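You operate a simulated robot arm through the tools that you are given. There is no shell and no other tool. Be economical: measure what you need, move in short steps, check, and stop when the job is done.

Carry out the task below with a simulated robot arm. There is one attempt and no reset: what you move stays moved.

TASK
Set the long lever of the bender to 90. Push the top drawer of the white cabinet shut. Shut the small drawer with the green mark. Put the purple tray in the blue tray. Take the blue gauge from the top of the black bench and put it on the top of the green bench. Put the white dish of water on the top of the right blue cabinet away on the top of the cream bench. The order is free. The long lever of the bender goes clockwise seen from above, to its stop.

The check looks at the end state, three seconds after you hand in, the way a careful person would. Anything else that was tipped, shoved, dropped, spilled or broken makes it a failure.

THE ROBOT
A 7-joint arm with a vacuum gripper on a trunk, on a base that drives. Base frame: it is fixed to the floor where the robot stands at the start and does not move with it; the origin is under the middle of the robot, x ahead of it, y to its left, z up. Lengths are in mm, angles in degrees, forces in N, time in s.
With the tool pointing down near the work surface it reaches from about 140 to 820 mm from the robot's upright axis, wherever it stands. Its first joint turns from -166.0 to 166.0 degrees. Places, roughly: blue gauge [-7250, 1750, 750]; blue tray (39x26x8 cm) [-6800, -200, 900]; long lever of the bender [700, 0, 1000]; purple tray (15x11x3 cm) [-7100, 2200, 900]; small drawer with the green mark [-1900, -3100, 1100]; top drawer of the white cabinet [-1200, 200, 800]; top of the cream bench [-4100, 4200, 800]; top of the green bench [-6600, -100, 900]; white dish of water (9x9x2 cm) [-2300, -3100, 900]. Payload 1.88 kg.
Tool frame: the origin (TCP) lies in the middle of the cups' lips, and z points out of the cups. The gripper has 1 cup of 32 mm across, covering 32 by 32 mm (tool x, y); the bellows give 14 mm. With the vacuum on, a cup seals on a smooth face that it is pressed against (1 to 4 N); it does not hold porous or soft things. The pull reaches 41 N.
Orientation is that of the tool frame in the base frame, as a unit quaternion [w, x, y, z]. With the cups facing straight down, the tool's x points along the base's -x, its y along +y and its z along -z.

THE INTERFACE
- The arm moves only by the tool send_rows. Its argument "commands" is one flat list of numbers, 7 for each row, row after row: the shift along the tool's x, y, z in mm, then the turn, a rotation vector about the tool's x, y, z in rad, then the vacuum: 1 switches it on, 0 off. In form: [x, y, z, ax, ay, az, valve, x, y, z, ax, ay, az, valve, ...]. A call has 1 to 10 rows; each row shifts and turns the commanded pose from where the row before left it, along the tool's axes as they then stand. A row lasts 0.2 s, in which the tool goes at most 50 mm and 8.6 degrees; a call with a longer step from one row to the next is refused whole, and so is a gripper value outside its range. Where a pose cannot be reached the arm comes as near as it can. A force on the tool above 40 N (or 10 N above the force at the start of the call, whichever is more), or a blocked arm, ends the call early, and 0.2 s more pass. The pull builds up within a second once a cup has sealed. Time passes only in rows, and 0.2 s behind the last, so rows that do not move give it time. The reply holds the time, the measured pose of the TCP, the force on the tool along the base axes and the pull of the vacuum, in the units named above and with some noise, with the torque about the TCP (base axes, N m) and any sound that the robot's microphone picked up, and new pictures: "views" is both (left out), scene, wrist or none.
- Cameras (640 x 400 px; columns grow to the right, rows downward): "scene" is now at [-27.5, 207.7, 1515.8]; the picture's right is [0.82, -0.58, 0.00], its down [-0.54, -0.76, -0.36] and it looks along [0.21, 0.30, -0.93] (base axes); focal length 214 px, centre (320, 200). "wrist" rides on the gripper at [82, 14, -216] in the tool frame; the picture's right is [-0.17, 0.99, 0.00], its down [-0.91, -0.15, -0.37] and it looks along [-0.37, -0.06, 0.93] (tool axes); focal length 243 px, centre (320, 200). There is no depth. A picture from a camera that has moved, and an enlarged one, comes with that camera's place and axes in the base frame and with its lens.
- slide_trunk(by): slides the trunk up (or, below 0, down) by that many mm; the arm and the scene camera ride with it, the base frame stays. It gives what a move gives, with no picture.
- roll_base(legs): drives the robot by 1 to 6 legs, each [ahead, left, turn to the left] in mm, mm and degrees, along the robot's own axes; the way and the turn of a leg run together, so that a leg with both is an arc; at most 1500 mm and 180 degrees a leg. The arm and the cameras ride along, it lands a little off, and it stops where it bumps. It gives what a move gives, and a new picture of the scene camera.
- pan_tilt(pan, tilt): turns the head with the scene camera to pan (to the left, within 155 degrees either way) and tilt (down, from -29 to 69), counted from straight ahead of the robot. It gives what a move gives, and a new picture of the scene camera.
- enlarge(camera, box): a new picture of the part [left, top, right, bottom] of that camera's present view, enlarged. The clock stands still meanwhile.
- sign_off(): hands the job in; it is judged then, once.

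Go step by step. Nothing tells you exact positions but the pictures and the camera data: compare them with the known pose of the tool, close in by small moves and look again before you grip or let go. The budget is 165 turns and 260 pictures, counting those below and the enlarged ones. Unless the task says otherwise, let go and move clear before handing in, and close with one line.

The tools are called after "Call:" by a JSON object that holds its "method" and its "body". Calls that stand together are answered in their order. send_rows: Moves the arm, as the interface text tells. Its arguments: {"type":"object","properties":{"commands":{"type":"array","items":{"type":"number"}},"views":{"type":"string","enum":["both","scene","wrist","none"]}},"required":["commands"]} The other tools are called the same way: slide_trunk (by) slides the trunk up or down; roll_base (legs) drives the base; pan_tilt (pan, tilt) turns the head that bears the scene camera; enlarge (camera, box) takes an enlarged picture of a part of a camera's view; sign_off () hands the job in.

At the start:

```text
clock: 0.0
ee_pos: [-344.5, 184.0, 1255.9]
orientation: [0.0, 0.0, 1.0, 0.001]
ft_force: [0.2, -0.2, 0.6]
torque: [0.0, -0.02, 0.01]
pull: 0.0
trunk travel left (down, up): [-500.0, 90.0]
robot x, y, heading: [1.8, 0.4, 0.4]
head pan, tilt: [54.8, 68.8]
```

scene: 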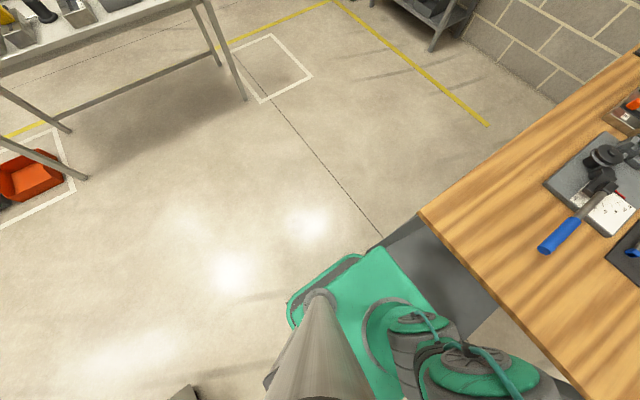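
wrist: 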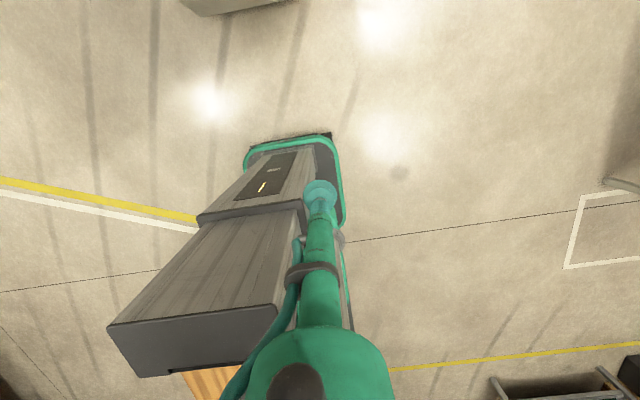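

I see the wooden bench with the bender ahead of the robot, on the right of the picture. I look straight at it first.

Call:
{"method": "pan_tilt", "body": {"pan": 0, "tilt": 40}}

```text
clock: 1.2
ee_pos: [-343.9, 183.8, 1256.8]
orientation: [0.0, 0.0, 1.0, 0.001]
ft_force: [0.3, -0.5, -0.4]
torque: [0.0, 0.03, 0.03]
pull: 0.1
trunk travel left (down, up): [-500.0, 90.0]
robot x, y, heading: [-2.3, -0.4, 0.2]
head pan, tilt: [0.0, 40.0]
camera scene: at [25.2, 162.1, 1551.9], right [0.0, -1.0, 0.0], down [-0.64, 0.0, -0.77], along [0.77, 0.0, -0.64], focal length 214 px, centre (320, 200)
```

scene: 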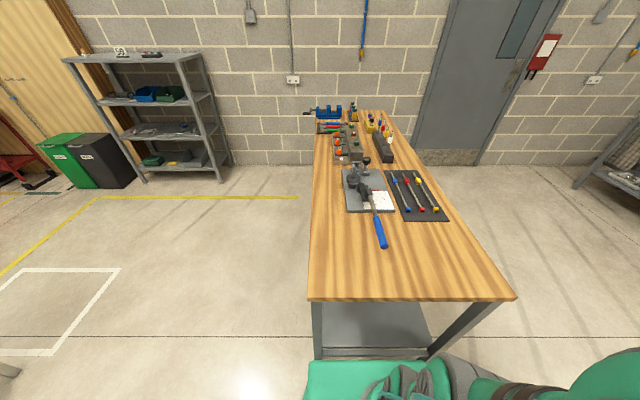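

Call:
{"method": "enlarge", "body": {"camera": "scene", "box": [300, 140, 460, 260]}}

Call:
{"method": "pan_tilt", "body": {"pan": 150, "tilt": 25}}

Call:
{"method": "pan_tilt", "body": {"pan": -150, "tilt": 25}}

Call:
{"method": "pan_tilt", "body": {"pan": 80, "tilt": 25}}

```text
3.33 times, centred on (380, 200) of scene
camera zoom: at [25.2, 162.1, 1551.9], right [0.0, -1.0, 0.0], down [-0.64, 0.0, -0.77], along [0.77, 0.0, -0.64], focal length 715 px, centre (120, 200)
```

zoom: 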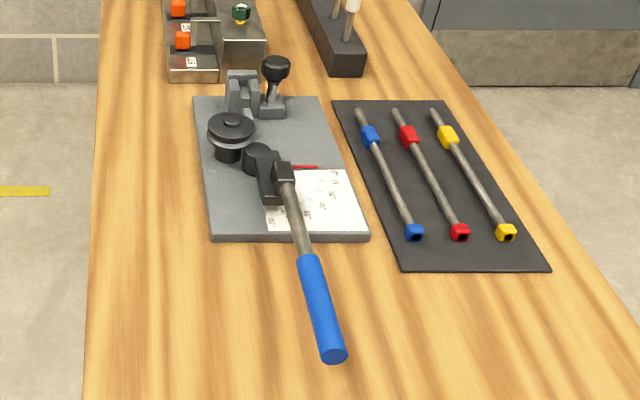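

```text
clock: 3.6
ee_pos: [-344.8, 184.7, 1256.8]
orientation: [-0.001, 0.0, 1.0, 0.0]
ft_force: [0.2, -0.1, 0.1]
torque: [0.01, 0.0, 0.01]
pull: 0.0
trunk travel left (down, up): [-500.0, 90.0]
robot x, y, heading: [-5.5, -1.0, 0.2]
head pan, tilt: [150.0, 25.0]
camera scene: at [-139.6, 208.2, 1575.2], right [0.5, 0.87, 0.0], down [0.37, -0.21, -0.91], along [-0.78, 0.45, -0.42], focal length 214 px, centre (320, 200)
```

scene: 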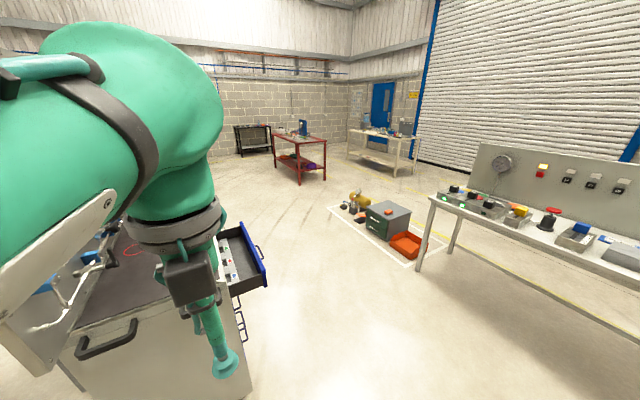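

```text
clock: 7.7
ee_pos: [-347.3, 185.5, 1243.5]
orientation: [0.015, 0.0, 1.0, -0.005]
ft_force: [0.1, 0.5, -0.4]
torque: [0.03, -0.01, -0.01]
pull: 0.2
trunk travel left (down, up): [-500.0, 90.0]
robot x, y, heading: [-2.4, -1.9, 0.0]
head pan, tilt: [-150.0, 25.0]
camera scene: at [-133.7, 106.2, 1578.5], right [-0.6, 0.8, 0.0], down [0.31, 0.24, -0.92], along [-0.73, -0.56, -0.39], focal length 214 px, centre (320, 200)
```

scene: 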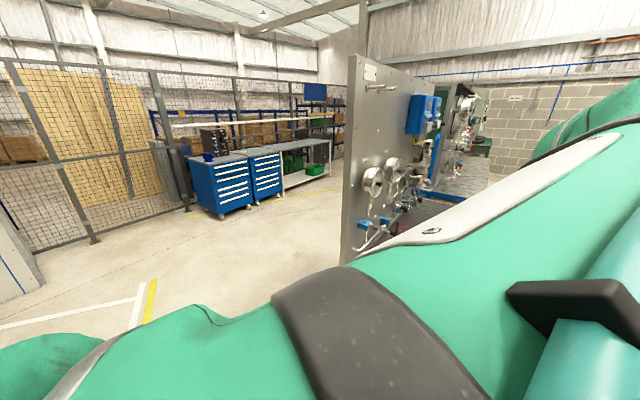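

```text
clock: 11.0
ee_pos: [-345.3, 179.5, 1255.7]
orientation: [0.0, -0.006, 1.0, -0.001]
ft_force: [0.5, 0.2, -0.1]
torque: [-0.01, 0.0, 0.03]
pull: 0.0
trunk travel left (down, up): [-500.0, 90.0]
robot x, y, heading: [3.2, 1.8, -0.1]
head pan, tilt: [80.0, 25.0]
camera scene: at [-122.3, 92.8, 1585.6], right [-0.74, 0.67, 0.0], down [0.21, 0.24, -0.95], along [-0.63, -0.7, -0.32], focal length 214 px, centre (320, 200)
```

scene: 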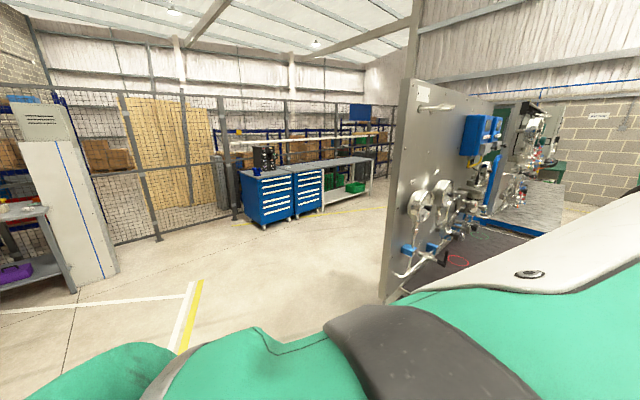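

The bender's handle points toward me and must swing to my left (clockwise). I bring the arm around the left side to the front first.

Call:
{"method": "send_rows", "body": {"commands": [-28.8, 33.2, 0, 0, 0, 0, 0, -28.8, 33.2, 0, 0, 0, 0, 0, -28.8, 33.2, 0, 0, 0, 0, 0, -28.8, 33.2, 0, 0, 0, 0, 0, -28.8, 33.2, 0, 0, 0, 0, 0, -44, 14, 0, 0, 0, 0, 0, -44, 14, 0, 0, 0, 0, 0, -44, 14, 0, 0, 0, 0, 0, -44, 14, 0, 0, 0, 0, 0, -44, 14, 0, 0, 0, 0, 0], "views": "none"}}

Call:
{"method": "pan_tilt", "body": {"pan": 0, "tilt": 50}}

```text
clock: 12.0
ee_pos: [-281.8, 248.8, 1276.3]
orientation: [-0.017, -0.104, 0.994, 0.013]
ft_force: [0.8, -0.9, -1.0]
torque: [0.01, 0.01, 0.04]
pull: 0.0
trunk travel left (down, up): [-500.0, 90.0]
robot x, y, heading: [2.4, -3.7, 0.1]
head pan, tilt: [80.0, 25.0]
stopped in row 5: the arm was blocked; the commanded pose is now the measured one
```

```text
clock: 13.6
ee_pos: [-283.2, 252.6, 1265.6]
orientation: [-0.007, -0.105, 0.994, 0.004]
ft_force: [-0.7, -0.8, 0.1]
torque: [0.02, 0.0, 0.0]
pull: 0.2
trunk travel left (down, up): [-500.0, 90.0]
robot x, y, heading: [0.2, -4.2, -0.2]
head pan, tilt: [0.0, 50.0]
camera scene: at [17.1, 165.2, 1537.8], right [0.04, -1.0, 0.0], down [-0.77, -0.03, -0.64], along [0.64, 0.03, -0.77], focal length 214 px, centre (320, 200)
```

scene: 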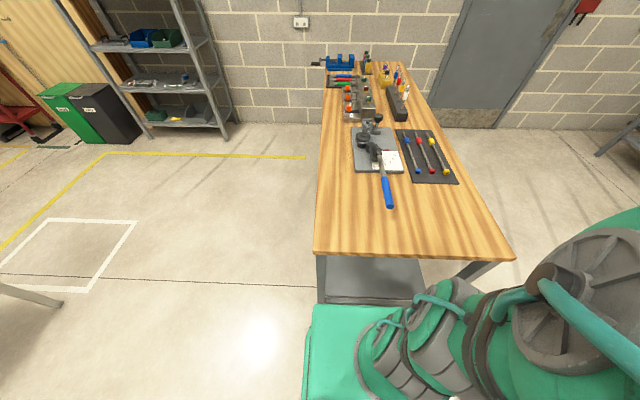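

The arm was blocked going left (camera mast probably); I look at how the arm is folded.

Call:
{"method": "pan_tilt", "body": {"pan": -80, "tilt": 65}}

Call:
{"method": "pan_tilt", "body": {"pan": -140, "tilt": 55}}

```text
clock: 15.1
ee_pos: [-283.7, 252.2, 1266.6]
orientation: [-0.008, -0.106, 0.994, 0.007]
ft_force: [0.1, -0.7, -0.5]
torque: [0.02, 0.01, -0.02]
pull: 0.1
trunk travel left (down, up): [-500.0, 90.0]
robot x, y, heading: [-1.4, 1.6, -0.1]
head pan, tilt: [-80.0, 65.0]
camera scene: at [14.7, 143.9, 1537.3], right [-0.24, -0.97, 0.0], down [-0.75, 0.18, -0.64], along [0.62, -0.15, -0.77], focal length 214 px, centre (320, 200)
```

scene: 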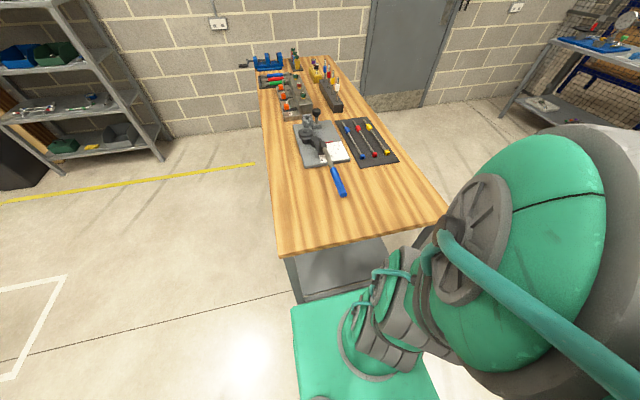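

```text
clock: 16.4
ee_pos: [-283.2, 252.0, 1267.1]
orientation: [-0.01, -0.105, 0.994, 0.008]
ft_force: [0.0, -0.2, 0.3]
torque: [-0.03, 0.03, -0.02]
pull: 0.1
trunk travel left (down, up): [-500.0, 90.0]
robot x, y, heading: [-1.0, -2.0, 0.1]
head pan, tilt: [-140.0, 55.0]
camera scene: at [15.4, 142.8, 1538.7], right [-0.25, -0.97, 0.0], down [-0.73, 0.19, -0.65], along [0.63, -0.16, -0.76], focal length 214 px, centre (320, 200)
```

scene: 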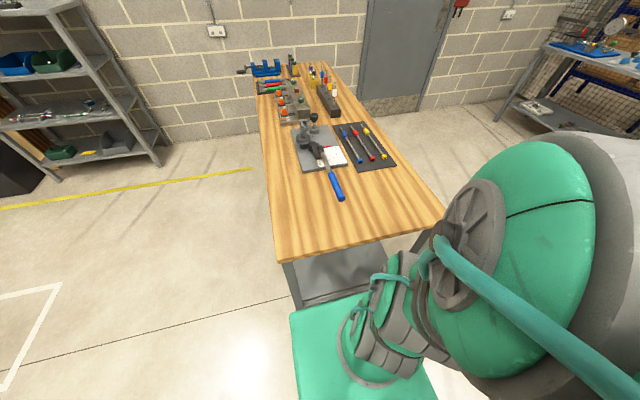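

The head itself was caught on the arm earlier (pan stuck near -130). With the head turned away, I test again how far the arm can swing left.

Call:
{"method": "pan_tilt", "body": {"pan": 40, "tilt": 60}}

Call:
{"method": "send_rows", "body": {"commands": [0, 0, 0, -0.1, 0, 0, 0, 0, 0, 0, -0.1, 0, 0, 0, -28, 33, 0, 0, 0, 0, 0, -28, 33, 0, 0, 0, 0, 0, -28, 33, 0, 0, 0, 0, 0, -28, 33, 0, 0, 0, 0, 0], "views": "both"}}

```text
clock: 19.1
ee_pos: [-278.9, 251.4, 1284.5]
orientation: [-0.025, -0.104, 0.994, 0.023]
ft_force: [-0.3, 0.7, 0.5]
torque: [0.02, -0.02, -0.04]
pull: 0.0
trunk travel left (down, up): [-500.0, 90.0]
robot x, y, heading: [2.6, -0.5, -0.1]
head pan, tilt: [40.0, 60.0]
camera scene: at [-7.0, 202.6, 1525.2], right [0.61, -0.79, 0.0], down [-0.69, -0.53, -0.5], along [0.4, 0.3, -0.87], focal length 214 px, centre (320, 200)
```

scene: 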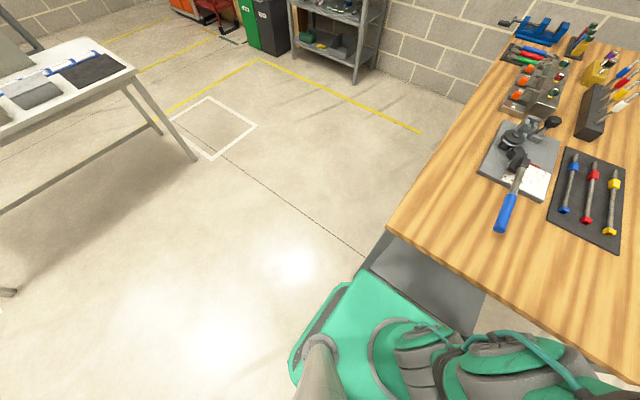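

```text
clock: 20.3
ee_pos: [-284.2, 285.1, 1299.5]
orientation: [-0.043, -0.198, 0.972, 0.115]
ft_force: [1.0, -0.4, -0.2]
torque: [-0.02, 0.05, -0.01]
pull: 0.0
trunk travel left (down, up): [-500.0, 90.0]
robot x, y, heading: [-0.0, 1.8, 0.0]
head pan, tilt: [40.0, 60.0]
stopped in row 5: the arm was blocked; the commanded pose is now the measured one
camera scene: at [-7.9, 203.6, 1525.2], right [0.63, -0.78, 0.0], down [-0.67, -0.55, -0.5], along [0.39, 0.32, -0.87], focal length 214 px, centre (320, 200)
camera wrist: at [-334.3, 219.6, 1515.3], right [-0.22, 0.95, 0.23], down [0.95, 0.15, 0.29], along [0.24, 0.28, -0.93], focal length 243 px, centre (320, 200)
```

scene: 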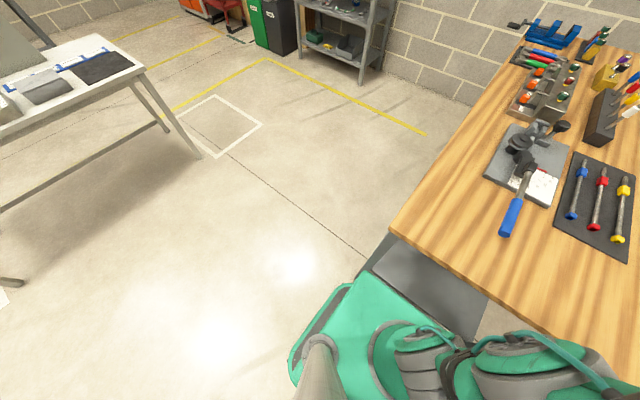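
wrist: 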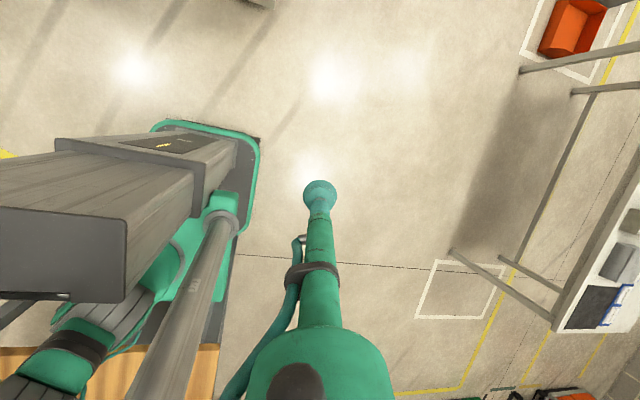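

Now I can see the layout: arm mounted in front of the trunk column, wrapped over it from the right, mast at the front-left. So the way to the front should be back around via the right side.

Call:
{"method": "send_rows", "body": {"commands": [10, -25, 0, 0.058, -0.022, 0.1, 0, 15, -25, 0, 0.058, -0.022, 0.1, 0, 15, -25, 0, 0.058, -0.022, 0.1, 0, 15, -25, 0, 0.058, -0.022, 0.1, 0, 15, -40, 0, 0, 0, 0, 0, 15, -40, 0, 0, 0, 0, 0, 10, -40, 0, 0, 0, 0, 0, 5, -45, 0, 0, 0, 0, 0, 0, -45, 0, 0, 0, 0, 0], "views": "wrist"}}

```text
clock: 22.3
ee_pos: [-328.3, 111.0, 1285.7]
orientation: [0.001, 0.002, 1.0, -0.003]
ft_force: [0.1, 0.8, -1.4]
torque: [-0.04, -0.04, 0.0]
pull: 0.0
out of reach, approached as far as the arm can: row 6, 7, 8, 9
trunk travel left (down, up): [-500.0, 90.0]
robot x, y, heading: [-1.4, -2.7, -0.2]
head pan, tilt: [40.0, 60.0]
camera wrist: at [-408.9, 124.4, 1500.1], right [0.17, 0.99, -0.01], down [0.91, -0.16, 0.38], along [0.37, -0.07, -0.93], focal length 243 px, centre (320, 200)
```

wrist: 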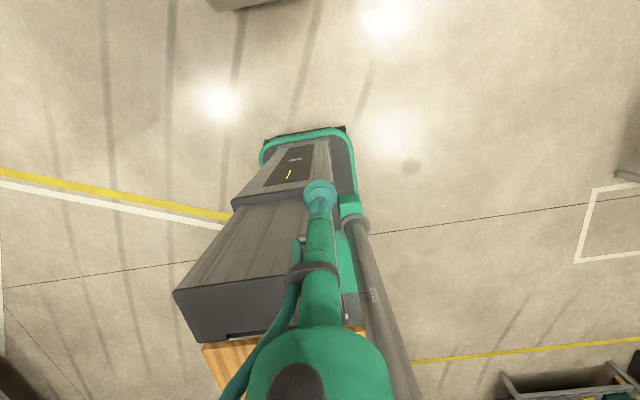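

Joint 1 is at its +166 limit here, so the arm has to pass over the mast on the left. I raise the tool high so that the forearm clears the camera head.

Call:
{"method": "send_rows", "body": {"commands": [0, 20, -40, 0, 0, 0, 0, 10, 20, -40, 0, 0, 0, 0, 10, 10, -45, 0, 0, 0, 0, 10, 10, -45, 0, 0, 0, 0, 10, 10, -45, 0, 0, 0, 0, 10, 10, -45, 0, 0, 0, 0], "views": "wrist"}}

```text
clock: 23.7
ee_pos: [-334.0, 155.1, 1352.0]
orientation: [0.0, 0.003, 1.0, -0.001]
ft_force: [0.2, 0.3, 0.5]
torque: [-0.02, -0.01, 0.01]
pull: 0.1
out of reach, approached as far as the arm can: row 2, 3, 4, 5, 6
trunk travel left (down, up): [-500.0, 90.0]
robot x, y, heading: [-0.6, 2.8, 0.2]
head pan, tilt: [40.0, 60.0]
camera wrist: at [-414.9, 168.1, 1566.2], right [0.17, 0.99, 0.0], down [0.91, -0.16, 0.38], along [0.37, -0.07, -0.93], focal length 243 px, centre (320, 200)
```

wrist: 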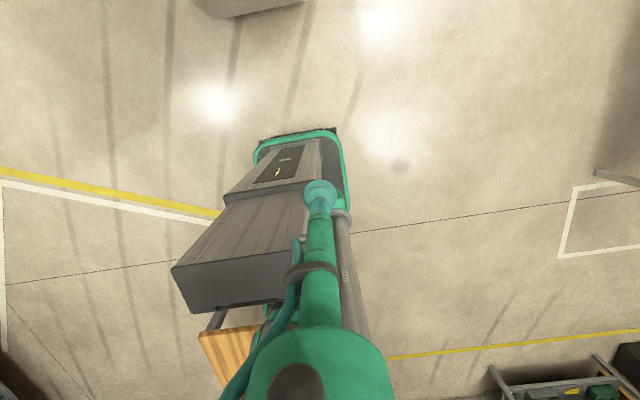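

The high route is out of reach, so I will work with the arm in the robot's rear-left sector instead, and turn the robot so this faces the work. First lower the tool slightly, then back off and turn right 152°.

Call:
{"method": "send_rows", "body": {"commands": [5, 15, 30, 0, 0, 0, 0, 5, 15, 35, 0, 0, 0, 0, 0, 0, 30, 0, 0, 0, 0], "views": "none"}}

Call:
{"method": "roll_base", "body": {"legs": [[-120, 0, 0], [0, 0, -152]]}}

Call:
{"method": "pan_tilt", "body": {"pan": 150, "tilt": 45}}

```text
clock: 24.5
ee_pos: [-343.2, 185.2, 1255.2]
orientation: [0.0, 0.002, 1.0, -0.001]
ft_force: [0.4, 0.6, -0.6]
torque: [-0.03, -0.01, -0.03]
pull: 0.1
trunk travel left (down, up): [-500.0, 90.0]
robot x, y, heading: [4.9, -1.8, -0.1]
head pan, tilt: [40.0, 60.0]
```

```text
clock: 32.0
ee_pos: [271.8, -6.3, 1254.7]
orientation: [-0.001, 0.972, 0.234, -0.001]
ft_force: [0.3, -0.2, -0.3]
torque: [0.01, 0.01, 0.01]
pull: 0.0
trunk travel left (down, up): [-500.0, 90.0]
robot x, y, heading: [-120.9, -4.3, -152.8]
head pan, tilt: [40.0, 60.0]
camera scene: at [-16.1, -181.2, 1525.2], right [-0.92, 0.38, 0.0], down [0.33, 0.8, -0.5], along [-0.19, -0.46, -0.87], focal length 214 px, centre (320, 200)
```

scene: 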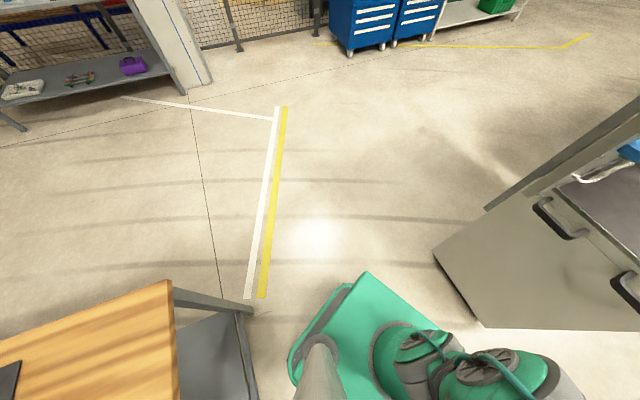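

```text
clock: 33.9
ee_pos: [272.0, -5.7, 1253.4]
orientation: [-0.001, 0.972, 0.234, -0.001]
ft_force: [0.3, -0.6, 0.5]
torque: [0.02, -0.01, 0.0]
pull: 0.1
trunk travel left (down, up): [-500.0, 90.0]
robot x, y, heading: [-121.2, -2.8, -152.7]
head pan, tilt: [150.0, 45.0]
camera scene: at [90.7, -123.3, 1544.7], right [-0.05, -1.0, 0.0], down [-0.71, 0.03, -0.71], along [0.71, -0.03, -0.71], focal length 214 px, centre (320, 200)
```

scene: 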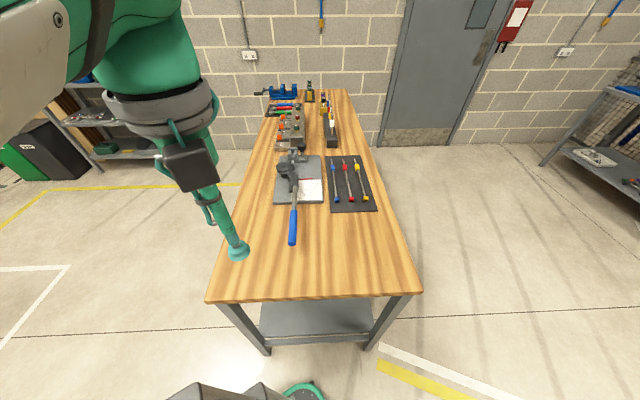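

The view is good: handle tip is around (465,-50,990). I enlarge the bender to locate its pivot and marks.

Call:
{"method": "enlarge", "body": {"camera": "scene", "box": [256, 140, 352, 260]}}

```text
3.33 times, centred on (304, 200) of scene
camera zoom: at [90.7, -123.3, 1544.7], right [-0.05, -1.0, 0.0], down [-0.71, 0.03, -0.71], along [0.71, -0.03, -0.71], focal length 715 px, centre (373, 200)
```

zoom: 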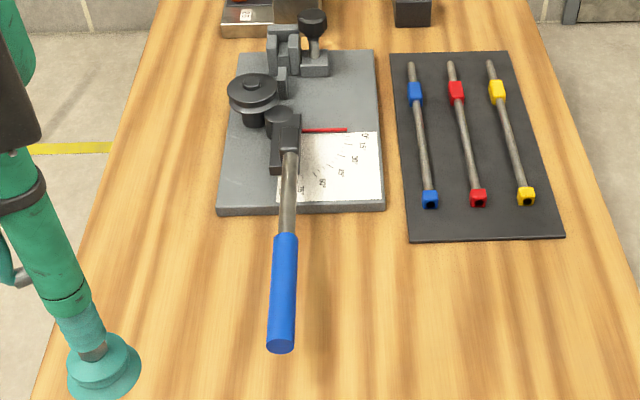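

The red pointer now points away from the 90 mark; swinging the handle left (toward +y) will bring it to 90. I move the base closer and then the tool to the right-hand side of the handle.

Call:
{"method": "roll_base", "body": {"legs": [[-109, 8, 0]]}}

```text
clock: 35.0
ee_pos: [372.9, 36.6, 1255.2]
orientation: [-0.001, 0.972, 0.235, 0.0]
ft_force: [-0.5, 0.4, -0.5]
torque: [-0.01, 0.04, -0.03]
pull: 0.1
trunk travel left (down, up): [-500.0, 90.0]
robot x, y, heading: [-19.0, 46.3, -152.5]
head pan, tilt: [150.0, 45.0]
camera scene: at [192.5, -79.6, 1544.6], right [-0.04, -1.0, 0.0], down [-0.71, 0.03, -0.71], along [0.71, -0.03, -0.71], focal length 214 px, centre (320, 200)
```

scene: 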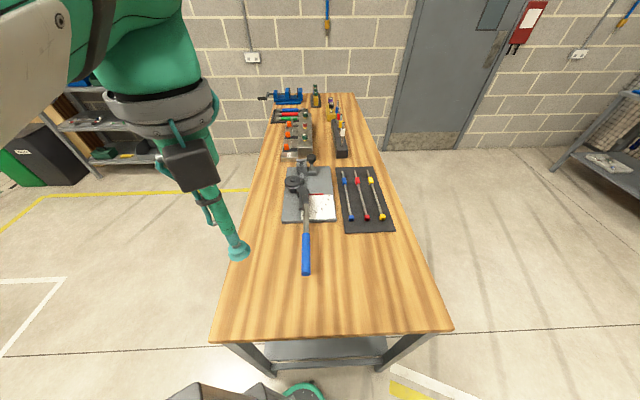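

Call:
{"method": "send_rows", "body": {"commands": [22.5, 39, 0, 0, 0, 0, 0, 22.5, 39, 0, 0, 0, 0, 0, 22.5, 39, 0, 0, 0, 0, 0, 22.5, 39, 0, 0, 0, 0, 0, 22.5, 39, 0, 0, 0, 0, 0, 22.5, 39, 0, 0, 0, 0, 0, 0, 0, 45, 0, 0, 0, 0, 0, 0, 45, 0, 0, 0, 0, 0, 0, 45, 0, 0, 0, 0, 0, 0, 45, 0, 0, 0, 0]}}

```text
clock: 36.4
ee_pos: [496.9, -29.0, 1358.2]
orientation: [0.038, 0.956, 0.274, 0.101]
ft_force: [-0.4, -0.3, -0.5]
torque: [-0.02, 0.09, -0.01]
pull: 0.0
out of reach, approached as far as the arm can: row 4, 5, 6
trunk travel left (down, up): [-500.0, 90.0]
robot x, y, heading: [-20.3, 43.4, -152.4]
head pan, tilt: [150.0, 45.0]
stopped in row 6: the arm was blocked; the commanded pose is now the measured one
camera scene: at [193.5, -79.8, 1544.5], right [-0.04, -1.0, 0.0], down [-0.71, 0.03, -0.71], along [0.71, -0.03, -0.71], focal length 214 px, centre (320, 200)
camera wrist: at [527.5, 4.6, 1583.6], right [0.37, -0.92, 0.1], down [-0.92, -0.35, 0.19], along [-0.14, -0.16, -0.98], focal length 243 px, centre (320, 200)
```

scene: 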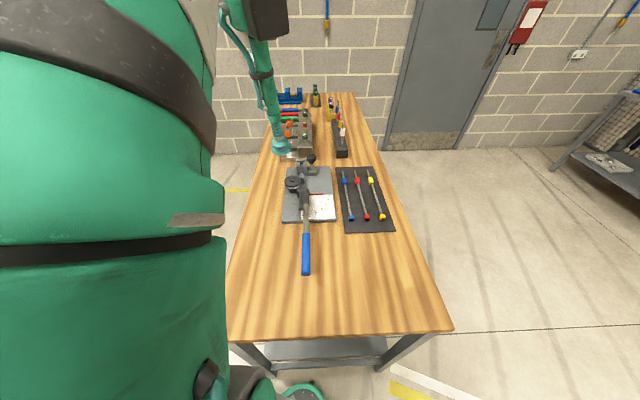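
wrist: 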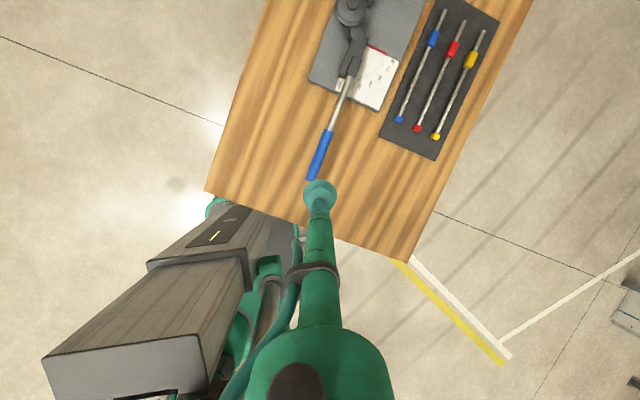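

The raised elbow collides with the mast/head here. I will try to take the arm over the top (straight up) to the robot's front, which gives a much freer workspace. First get back to a neutral pose with the head turned away.

Call:
{"method": "pan_tilt", "body": {"pan": 20, "tilt": 30}}

Call:
{"method": "send_rows", "body": {"commands": [0, 0, 0, 0.061, -0.089, 0.042, 0, 0, 0, 0, 0.061, -0.089, 0.042, 0, -24.5, -33, 7, 0, 0, 0, 0, -24.5, -33, 7, 0, 0, 0, 0, -24.5, -33, 7, 0, 0, 0, 0, -24.5, -33, 7, 0, 0, 0, 0], "views": "none"}}

```text
clock: 38.5
ee_pos: [496.6, -29.7, 1358.7]
orientation: [0.038, 0.956, 0.273, 0.102]
ft_force: [-0.4, -0.4, -0.5]
torque: [-0.01, -0.01, 0.02]
pull: 0.0
trunk travel left (down, up): [-500.0, 90.0]
robot x, y, heading: [-15.3, 45.2, -152.8]
head pan, tilt: [20.0, 30.0]
camera scene: at [50.0, -142.8, 1567.3], right [-0.74, 0.68, 0.0], down [0.34, 0.37, -0.87], along [-0.59, -0.64, -0.5], focal length 214 px, centre (320, 200)
```

scene: 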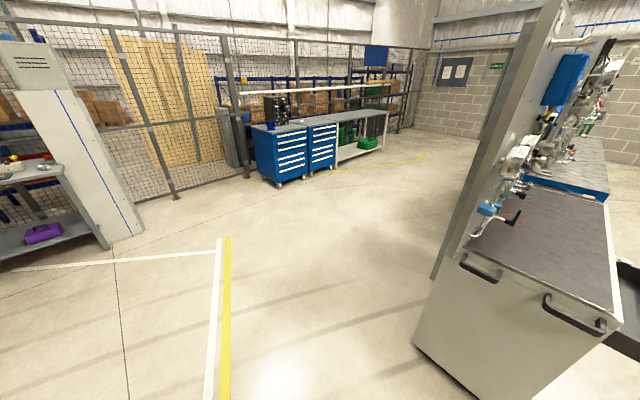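

```text
clock: 39.9
ee_pos: [331.1, 37.5, 1288.7]
orientation: [0.019, 0.966, 0.253, 0.05]
ft_force: [0.8, 0.8, 0.8]
torque: [0.01, 0.06, 0.0]
pull: 0.1
out of reach, approached as far as the arm can: row 1, 2
trunk travel left (down, up): [-500.0, 90.0]
robot x, y, heading: [-16.2, 44.5, -152.4]
head pan, tilt: [20.0, 30.0]
```

Call:
{"method": "send_rows", "body": {"commands": [8, 4.1, -17.5, -0.066, 0.129, 0, 0, 10.4, 5.3, -21.6, -0.066, 0.129, 0, 0, 12.7, 6.5, -24.6, -0.066, 0.129, 0, 0, 16, 8.2, -27.7, -0.066, 0.129, 0, 0, 19.1, 9.8, -29.8, -0.066, 0.129, 0, 0, 23, 11.8, -31.9, -0.066, 0.129, 0, 0, 25.1, 12.8, -31, -0.066, 0.129, 0, 0, 28.5, 14.6, -32, -0.066, 0.129, 0, 0, 33.3, 17, -29.4, -0.066, 0.129, 0, 0, 37.6, 19.2, -23.9, -0.066, 0.129, 0, 0], "views": "wrist"}}

```text
clock: 42.1
ee_pos: [279.0, 39.6, 1638.8]
orientation: [0.154, 0.686, 0.187, 0.685]
ft_force: [0.6, 0.3, 0.2]
torque: [0.02, -0.01, 0.01]
pull: 0.0
trunk travel left (down, up): [-500.0, 90.0]
robot x, y, heading: [-16.1, 48.3, -152.5]
head pan, tilt: [20.0, 30.0]
camera wrist: at [65.2, 53.5, 1719.7], right [0.05, -0.95, 0.32], down [-0.37, -0.31, -0.87], along [0.93, -0.08, -0.37], focal length 243 px, centre (320, 200)
```

wrist: 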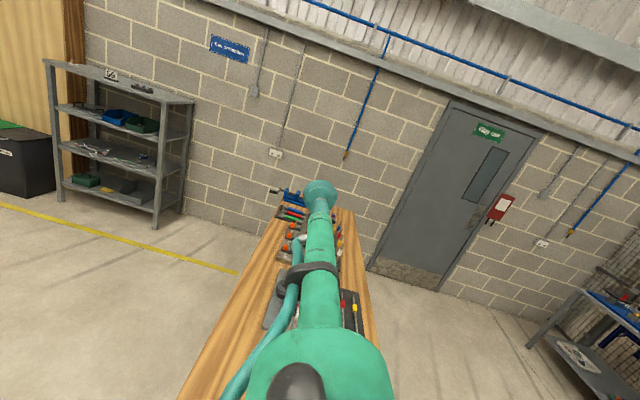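

That worked: tool is horizontal, arm nearly upright. Now raise a little and swing clockwise about the robot's axis over the head.

Call:
{"method": "send_rows", "body": {"commands": [42, 22, 0, 0, 0, 0, 0, -20.1, 37.8, -5, -0.128, -0.068, 0.0016, 0, -20.1, 37.8, -5, -0.128, -0.068, 0.0016, 0, -20.1, 37.8, -5, -0.128, -0.068, 0.0016, 0, -20.1, 37.8, -5, -0.128, -0.068, 0.0016, 0, -20.1, 37.8, -5, -0.128, -0.068, 0.0016, 0], "views": "wrist"}}

```text
clock: 43.5
ee_pos: [211.8, -169.4, 1690.6]
orientation: [0.388, 0.709, -0.068, 0.585]
ft_force: [0.2, -0.2, 0.1]
torque: [-0.03, 0.04, -0.01]
pull: 0.1
out of reach, approached as far as the arm can: row 2, 3, 4, 6
trunk travel left (down, up): [-500.0, 90.0]
robot x, y, heading: [-16.2, 40.9, -152.5]
head pan, tilt: [20.0, 30.0]
camera wrist: at [62.3, -14.0, 1770.6], right [-0.6, -0.74, 0.32], down [-0.49, 0.02, -0.87], along [0.64, -0.68, -0.37], focal length 243 px, centre (320, 200)
```

wrist: 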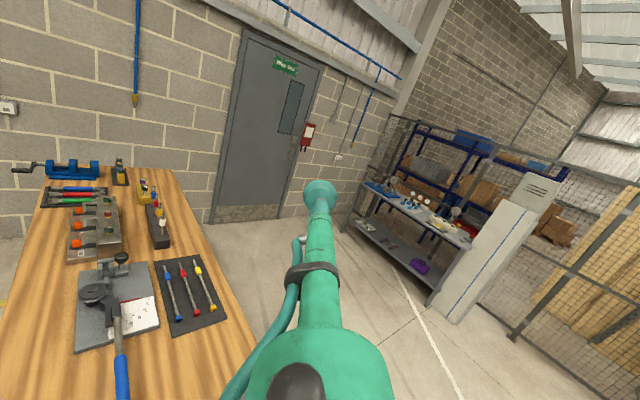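

Passing over the mast without contact. Continue the swing.

Call:
{"method": "send_rows", "body": {"commands": [-20.1, 37.8, -6, -0.128, -0.068, 0.0016, 0, -20.1, 37.8, -5, -0.128, -0.068, 0.0016, 0, -20.1, 37.8, -5, -0.128, -0.068, 0.0016, 0, -20.1, 37.8, -5, -0.128, -0.068, 0.0016, 0, -20.1, 37.8, -5, -0.128, -0.068, 0.0016, 0, -20.1, 37.8, -5, -0.128, -0.068, 0.0016, 0, -20.1, 37.8, -5, -0.128, -0.068, 0.0016, 0, -20.1, 37.8, -5, -0.128, -0.068, 0.0016, 0, -20.1, 37.8, -5, -0.128, -0.068, 0.0016, 0, -20.1, 37.8, -5, -0.128, -0.068, 0.0016, 0], "views": "wrist"}}

```text
clock: 45.9
ee_pos: [-199.9, -252.3, 1713.8]
orientation: [0.688, 0.5, -0.492, 0.185]
ft_force: [-2.2, 0.1, 0.0]
torque: [0.01, 0.01, 0.31]
pull: 0.0
out of reach, approached as far as the arm can: row 3, 5, 9, 10
trunk travel left (down, up): [-500.0, 90.0]
robot x, y, heading: [-17.3, 43.0, -152.6]
head pan, tilt: [20.0, 30.0]
stopped in row 10: the arm was blocked; the commanded pose is now the measured one
camera wrist: at [-64.4, -78.3, 1786.9], right [-0.81, 0.46, 0.36], down [-0.11, 0.48, -0.87], along [-0.57, -0.75, -0.34], focal length 243 px, centre (320, 200)
```

wrist: 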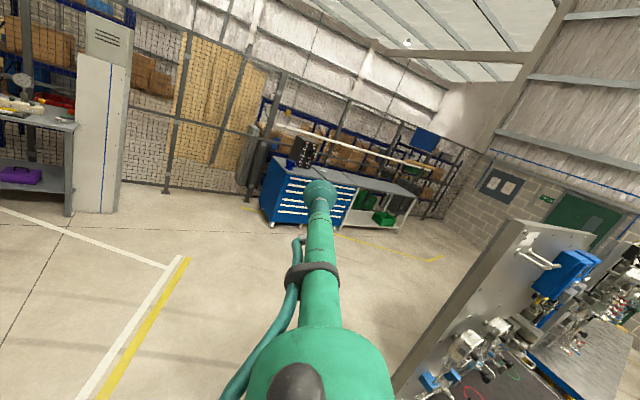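

Nearly at the front already (about 31° left of ahead); blocked by something. I look with the head, then continue gently.

Call:
{"method": "pan_tilt", "body": {"pan": 30, "tilt": 10}}

Call:
{"method": "send_rows", "body": {"commands": [-20.1, 37.8, -5, -0.128, -0.068, 0.0016, 0, -20.1, 37.8, -5, -0.128, -0.068, 0.0016, 0, -20.1, 37.8, -5, -0.128, -0.068, 0.0016, 0, -20.1, 37.8, -5, -0.128, -0.068, 0.0016, 0], "views": "scene"}}

```text
clock: 46.7
ee_pos: [-192.2, -251.4, 1714.2]
orientation: [0.689, 0.501, -0.49, 0.184]
ft_force: [1.1, 0.0, 0.4]
torque: [0.01, 0.01, -0.04]
pull: 0.0
trunk travel left (down, up): [-500.0, 90.0]
robot x, y, heading: [-18.3, 41.7, -152.8]
head pan, tilt: [30.0, 10.0]
camera scene: at [60.4, -154.6, 1599.5], right [-0.84, 0.54, 0.0], down [0.09, 0.15, -0.98], along [-0.53, -0.83, -0.17], focal length 214 px, centre (320, 200)
```

scene: 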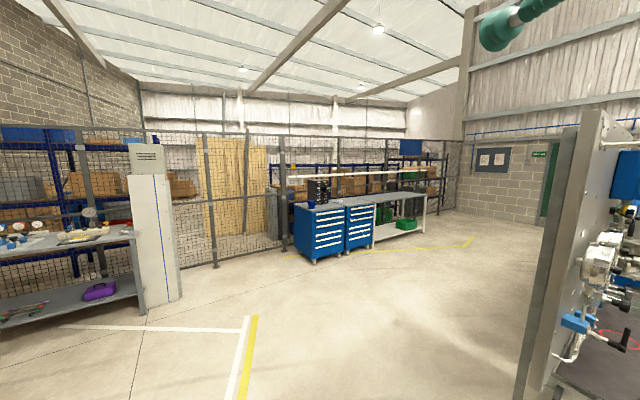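

```text
clock: 47.7
ee_pos: [-315.0, -141.6, 1719.8]
orientation: [0.721, 0.328, -0.611, -0.014]
ft_force: [-0.1, -0.2, -0.3]
torque: [0.02, -0.01, -0.02]
pull: 0.0
out of reach, approached as far as the arm can: row 2, 3, 4
trunk travel left (down, up): [-500.0, 90.0]
robot x, y, heading: [-17.3, 41.4, -152.6]
head pan, tilt: [30.0, 10.0]
camera scene: at [60.6, -154.5, 1599.6], right [-0.84, 0.54, 0.0], down [0.09, 0.15, -0.98], along [-0.53, -0.83, -0.17], focal length 214 px, centre (320, 200)
```

scene: 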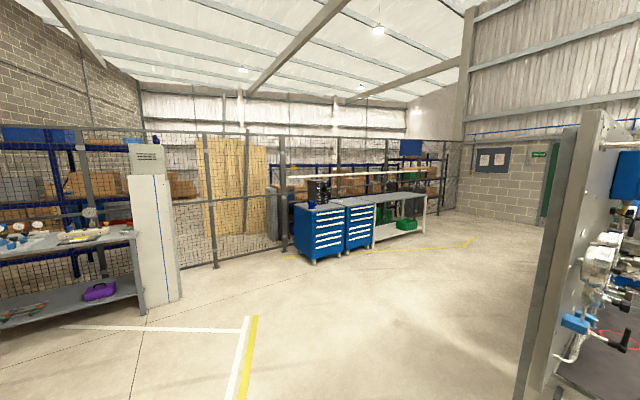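

The arm is now at the front of the robot. I tilt the tool back down while reaching out.

Call:
{"method": "send_rows", "body": {"commands": [-39.2, -22, 18.7, 0.071, -0.126, 0, 0, -35.8, -20, 23.9, 0.071, -0.126, 0, 0, -32.3, -18.1, 24.3, 0.071, -0.126, 0, 0, -35.3, -19.8, 27.3, 0.071, -0.126, 0, 0, -32.6, -18.3, 28.9, 0.071, -0.126, 0, 0, -29, -16.3, 29, 0.071, -0.126, 0, 0, -25.2, -14.2, 27.8, 0.071, -0.126, 0, 0, -21.4, -12, 27, 0.071, -0.126, 0, 0, -17.8, -10, 24.6, 0.071, -0.126, 0, 0, -14.6, -8.2, 22.1, 0.071, -0.126, 0, 0], "views": "wrist"}}

Call:
{"method": "pan_tilt", "body": {"pan": 0, "tilt": 45}}

```text
clock: 49.9
ee_pos: [-355.4, -164.6, 1320.1]
orientation: [-0.081, -0.473, 0.877, 0.001]
ft_force: [0.4, 0.4, 0.2]
torque: [0.0, 0.02, 0.0]
pull: 0.1
trunk travel left (down, up): [-500.0, 90.0]
robot x, y, heading: [-14.6, 41.1, -152.5]
head pan, tilt: [30.0, 10.0]
camera wrist: at [-378.4, -210.0, 1544.0], right [-0.73, 0.68, 0.05], down [0.67, 0.7, 0.23], along [0.12, 0.2, -0.97], focal length 243 px, centre (320, 200)
```

wrist: 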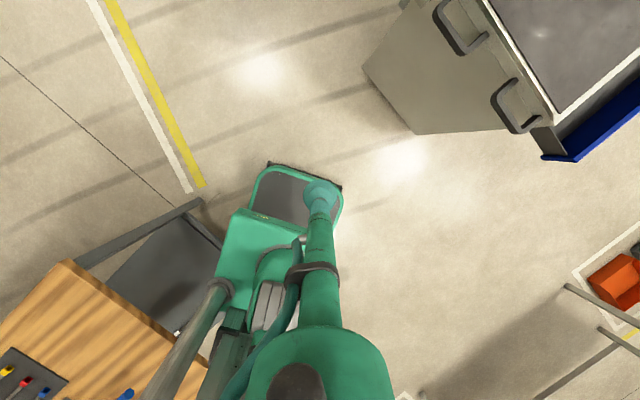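

```text
clock: 50.9
ee_pos: [-355.5, -165.5, 1319.9]
orientation: [-0.082, -0.474, 0.877, 0.001]
ft_force: [-0.6, 0.5, 0.1]
torque: [-0.05, -0.04, 0.01]
pull: 0.0
trunk travel left (down, up): [-500.0, 90.0]
robot x, y, heading: [-22.1, 43.7, -152.3]
head pan, tilt: [0.0, 45.0]
camera scene: at [38.2, -113.8, 1544.7], right [-0.46, 0.89, 0.0], down [0.63, 0.33, -0.71], along [-0.63, -0.33, -0.71], focal length 214 px, centre (320, 200)
```

scene: 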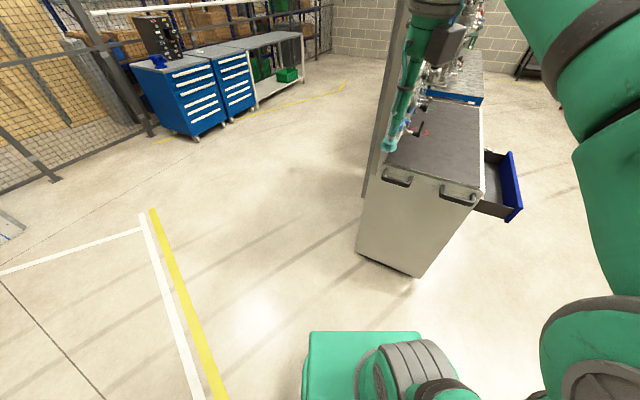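

The arm is in front now. I finish levelling the tool and align its x with the robot's heading so that tool x = ahead and tool y = right; then turn back to the bender.

Call:
{"method": "send_rows", "body": {"commands": [0, 0, 0, 0.071, -0.126, 0, 0, 0, 0, 0, 0, 0, 0.125, 0, 0, 0, 0, 0, 0, 0.125, 0, 0, 0, 0, 0, 0, 0.125, 0, 0, 0, 0, 0, 0, 0.125, 0], "views": "none"}}

Call:
{"method": "roll_base", "body": {"legs": [[80, 0, 0], [0, 0, 152]]}}

```text
clock: 52.1
ee_pos: [-354.5, -162.5, 1319.0]
orientation: [-0.009, -0.242, 0.97, -0.002]
ft_force: [-1.0, 0.5, -0.5]
torque: [0.02, 0.01, 0.02]
pull: 0.1
trunk travel left (down, up): [-500.0, 90.0]
robot x, y, heading: [-17.0, 42.7, -152.6]
head pan, tilt: [0.0, 45.0]
```

```text
clock: 59.4
ee_pos: [305.0, 27.3, 1317.0]
orientation: [0.0, 1.0, -0.003, 0.01]
ft_force: [0.1, -0.2, -0.1]
torque: [0.01, 0.01, -0.01]
pull: 0.1
trunk travel left (down, up): [-500.0, 90.0]
robot x, y, heading: [-89.7, 7.3, -1.2]
head pan, tilt: [0.0, 45.0]
camera scene: at [-65.6, 167.8, 1544.7], right [-0.02, -1.0, 0.0], down [-0.71, 0.01, -0.71], along [0.71, -0.01, -0.71], focal length 214 px, centre (320, 200)
```

scene: 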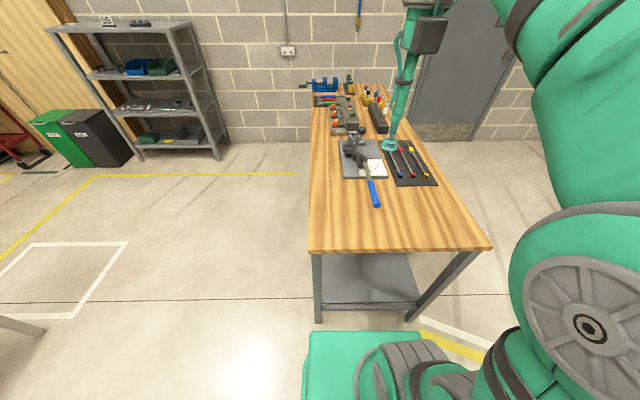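

Call:
{"method": "roll_base", "body": {"legs": [[90, 50, 1.2]]}}

Call:
{"method": "send_rows", "body": {"commands": [35, 30, 0, 0, 0, 0, 0, 35, 30, 0, 0, 0, 0, 0, 35, 30, 0, 0, 0, 0, 0, 35, 30, 0, 0, 0, 0, 0, 35, 30, 0, 0, 0, 0, 0, 15, 20, 40, 0, 0, 0, 0, 0, 0, 45, 0, 0, 0, 0, 0, 0, 45, 0, 0, 0, 0, 0, 0, 45, 0, 0, 0, 0, 0, 0, 45, 0, 0, 0, 0], "views": "both"}}

```text
clock: 60.6
ee_pos: [394.7, 85.4, 1318.6]
orientation: [0.0, 1.0, 0.008, 0.009]
ft_force: [0.2, 0.5, -0.1]
torque: [0.0, -0.02, 0.0]
pull: 0.0
trunk travel left (down, up): [-500.0, 90.0]
robot x, y, heading: [1.5, 55.2, 0.5]
head pan, tilt: [0.0, 45.0]
camera scene: at [22.0, 217.2, 1544.6], right [0.0, -1.0, 0.0], down [-0.71, 0.0, -0.71], along [0.71, 0.0, -0.71], focal length 214 px, centre (320, 200)
```

scene: 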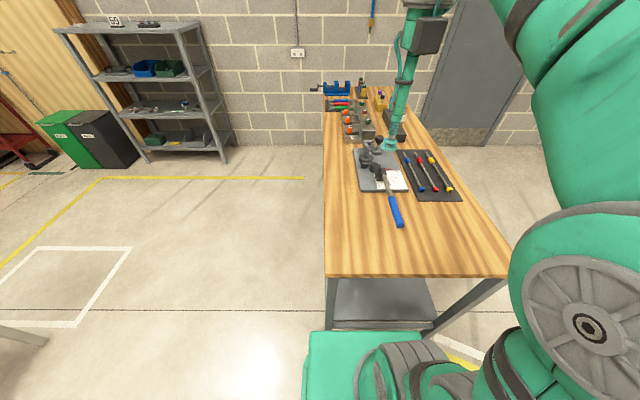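

```text
clock: 62.8
ee_pos: [587.1, -81.3, 1097.2]
orientation: [-0.001, 1.0, 0.007, 0.009]
ft_force: [-0.2, -0.1, -0.8]
torque: [-0.02, 0.01, -0.02]
pull: 0.1
out of reach, approached as far as the arm can: row 5
trunk travel left (down, up): [-500.0, 90.0]
robot x, y, heading: [0.4, 59.5, 0.3]
head pan, tilt: [0.0, 45.0]
camera scene: at [21.9, 217.1, 1544.7], right [0.0, -1.0, 0.0], down [-0.71, 0.0, -0.71], along [0.71, 0.0, -0.71], focal length 214 px, centre (320, 200)
camera wrist: at [667.7, -96.2, 1313.9], right [-0.15, -0.99, 0.0], down [-0.92, 0.14, 0.36], along [-0.35, 0.06, -0.93], focal length 243 px, centre (320, 200)
```

scene: 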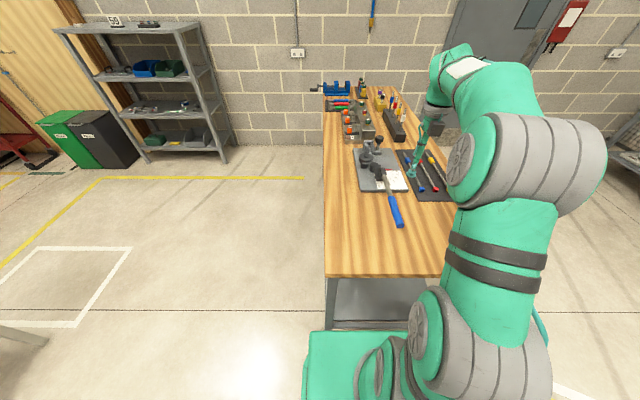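
wrist: 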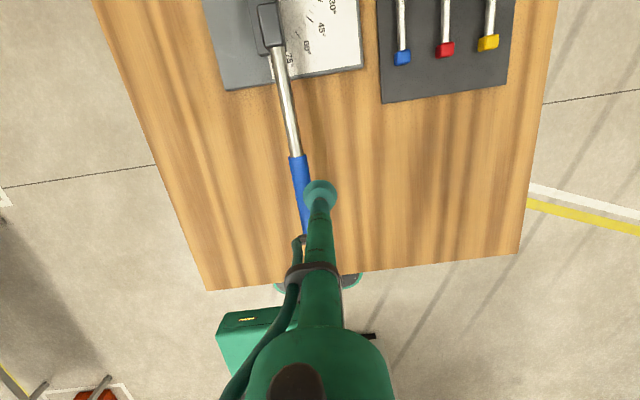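

Call:
{"method": "send_rows", "body": {"commands": [18, 38, 0, 0, 0, 0, 0, 0, 0, 44, 0, 0, 0, 0, 0, 0, 44, 0, 0, 0, 0, 0, 0, 44, 0, 0, 0, 0], "views": "wrist"}}

Call:
{"method": "enlarge", "body": {"camera": "scene", "box": [330, 130, 490, 230]}}

```text
clock: 63.8
ee_pos: [610.1, -118.3, 963.8]
orientation: [0.0, 1.0, 0.007, 0.009]
ft_force: [0.1, 0.2, 0.2]
torque: [0.0, 0.01, 0.02]
pull: 0.1
trunk travel left (down, up): [-500.0, 90.0]
robot x, y, heading: [-2.0, 55.9, 0.2]
head pan, tilt: [0.0, 45.0]
camera wrist: at [690.4, -133.7, 1179.3], right [-0.15, -0.99, 0.0], down [-0.92, 0.14, 0.36], along [-0.35, 0.06, -0.93], focal length 243 px, centre (320, 200)
```

wrist: 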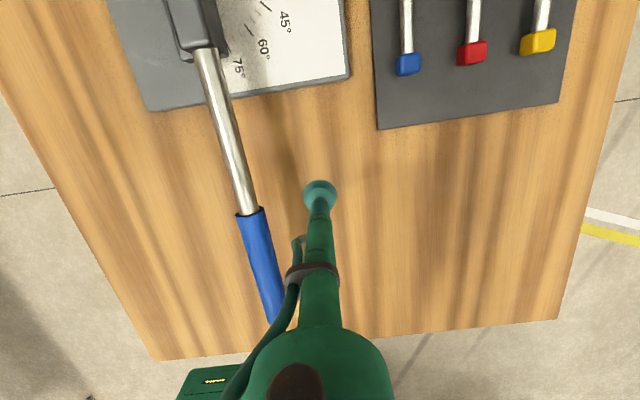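

```text
4.00 times, centred on (410, 180) of scene
camera zoom: at [21.8, 217.1, 1544.7], right [0.0, -1.0, 0.0], down [-0.71, 0.0, -0.71], along [0.71, 0.0, -0.71], focal length 858 px, centre (-40, 280)
```

zoom: 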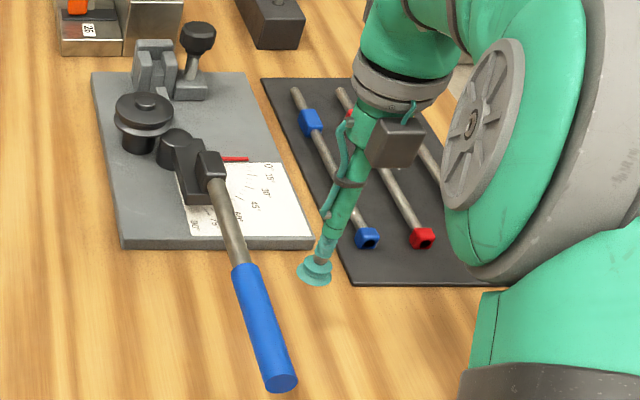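

Cup is right of the handle and just above the table. I sweep the handle left along its arc, in stages.

Call:
{"method": "send_rows", "body": {"commands": [0, 0, 12, 0, 0, 0, 0, -12, -40, 0, 0, 0, 0, 0, -0.5, -30, 0, 0, 0, 0, 0, -0.5, -30, 0, 0, 0, 0, 0, 6, -25, 0, 0, 0, 0, 0, 6, -25, 0, 0, 0, 0, 0, 12.5, -23, 0, 0, 0, 0, 0, 12.5, -23, 0, 0, 0, 0, 0], "views": "both"}}

```text
clock: 65.6
ee_pos: [633.3, 79.2, 953.7]
orientation: [0.0, 1.0, 0.007, 0.01]
ft_force: [1.1, 1.4, -5.2]
torque: [-0.03, -0.01, 0.03]
pull: 0.1
trunk travel left (down, up): [-500.0, 90.0]
robot x, y, heading: [-0.1, 51.8, 0.3]
head pan, tilt: [0.0, 45.0]
camera scene: at [22.1, 217.3, 1544.7], right [0.0, -1.0, 0.0], down [-0.71, 0.0, -0.71], along [0.71, 0.0, -0.71], focal length 214 px, centre (320, 200)
camera wrist: at [712.5, 64.8, 1170.0], right [-0.15, -0.99, 0.0], down [-0.92, 0.14, 0.36], along [-0.35, 0.06, -0.93], focal length 243 px, centre (320, 200)
```

scene: 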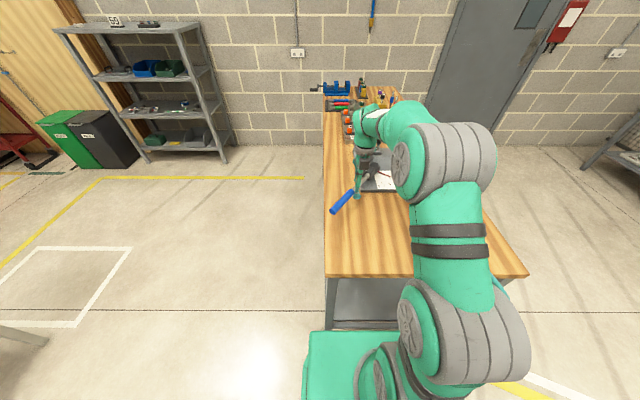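
wrist: 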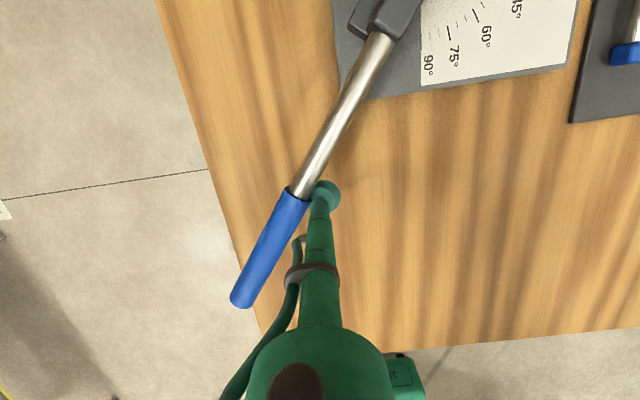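

The handle swings fine (about 45–50°). Continue to the stop.

Call:
{"method": "send_rows", "body": {"commands": [18, -18.5, -1, 0, 0, 0, 0, 18, -18.5, -1, 0, 0, 0, 0, 22, -13, 0, 0, 0, 0, 0, 22, -13, 0, 0, 0, 0, 0, 24, -7, 0, 0, 0, 0, 0, 24, -7, 0, 0, 0, 0, 0, 6, 0, 0, 0, 0, 0, 0, 6, 0, 0, 0, 0, 0, 0], "views": "wrist"}}

Call:
{"method": "enlarge", "body": {"camera": "scene", "box": [320, 130, 440, 230]}}

```text
clock: 67.4
ee_pos: [770.0, 155.2, 958.7]
orientation: [0.0, 1.0, 0.008, 0.008]
ft_force: [-0.8, 0.0, -3.1]
torque: [0.0, 0.03, 0.0]
pull: 0.1
trunk travel left (down, up): [-500.0, 90.0]
robot x, y, heading: [-0.5, 53.3, -0.1]
head pan, tilt: [0.0, 45.0]
camera wrist: at [850.8, 142.0, 1175.0], right [-0.15, -0.99, 0.0], down [-0.92, 0.14, 0.36], along [-0.35, 0.06, -0.93], focal length 243 px, centre (320, 200)
```

wrist: 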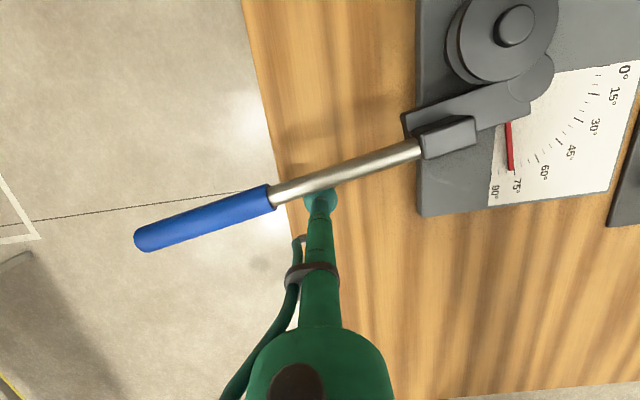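

```text
4.00 times, centred on (380, 180) of scene
camera zoom: at [21.8, 217.2, 1544.6], right [0.0, -1.0, 0.0], down [-0.71, 0.0, -0.71], along [0.71, 0.0, -0.71], focal length 858 px, centre (80, 280)
```

zoom: 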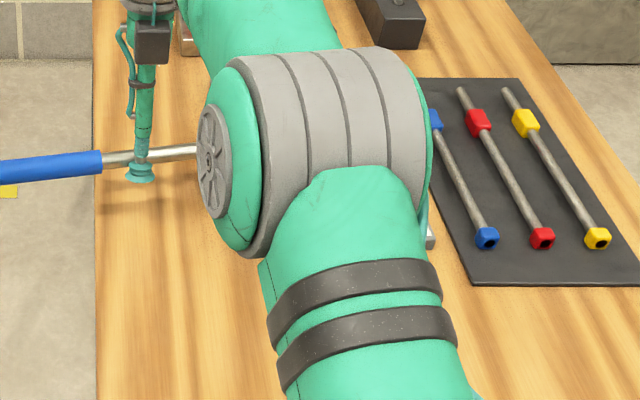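

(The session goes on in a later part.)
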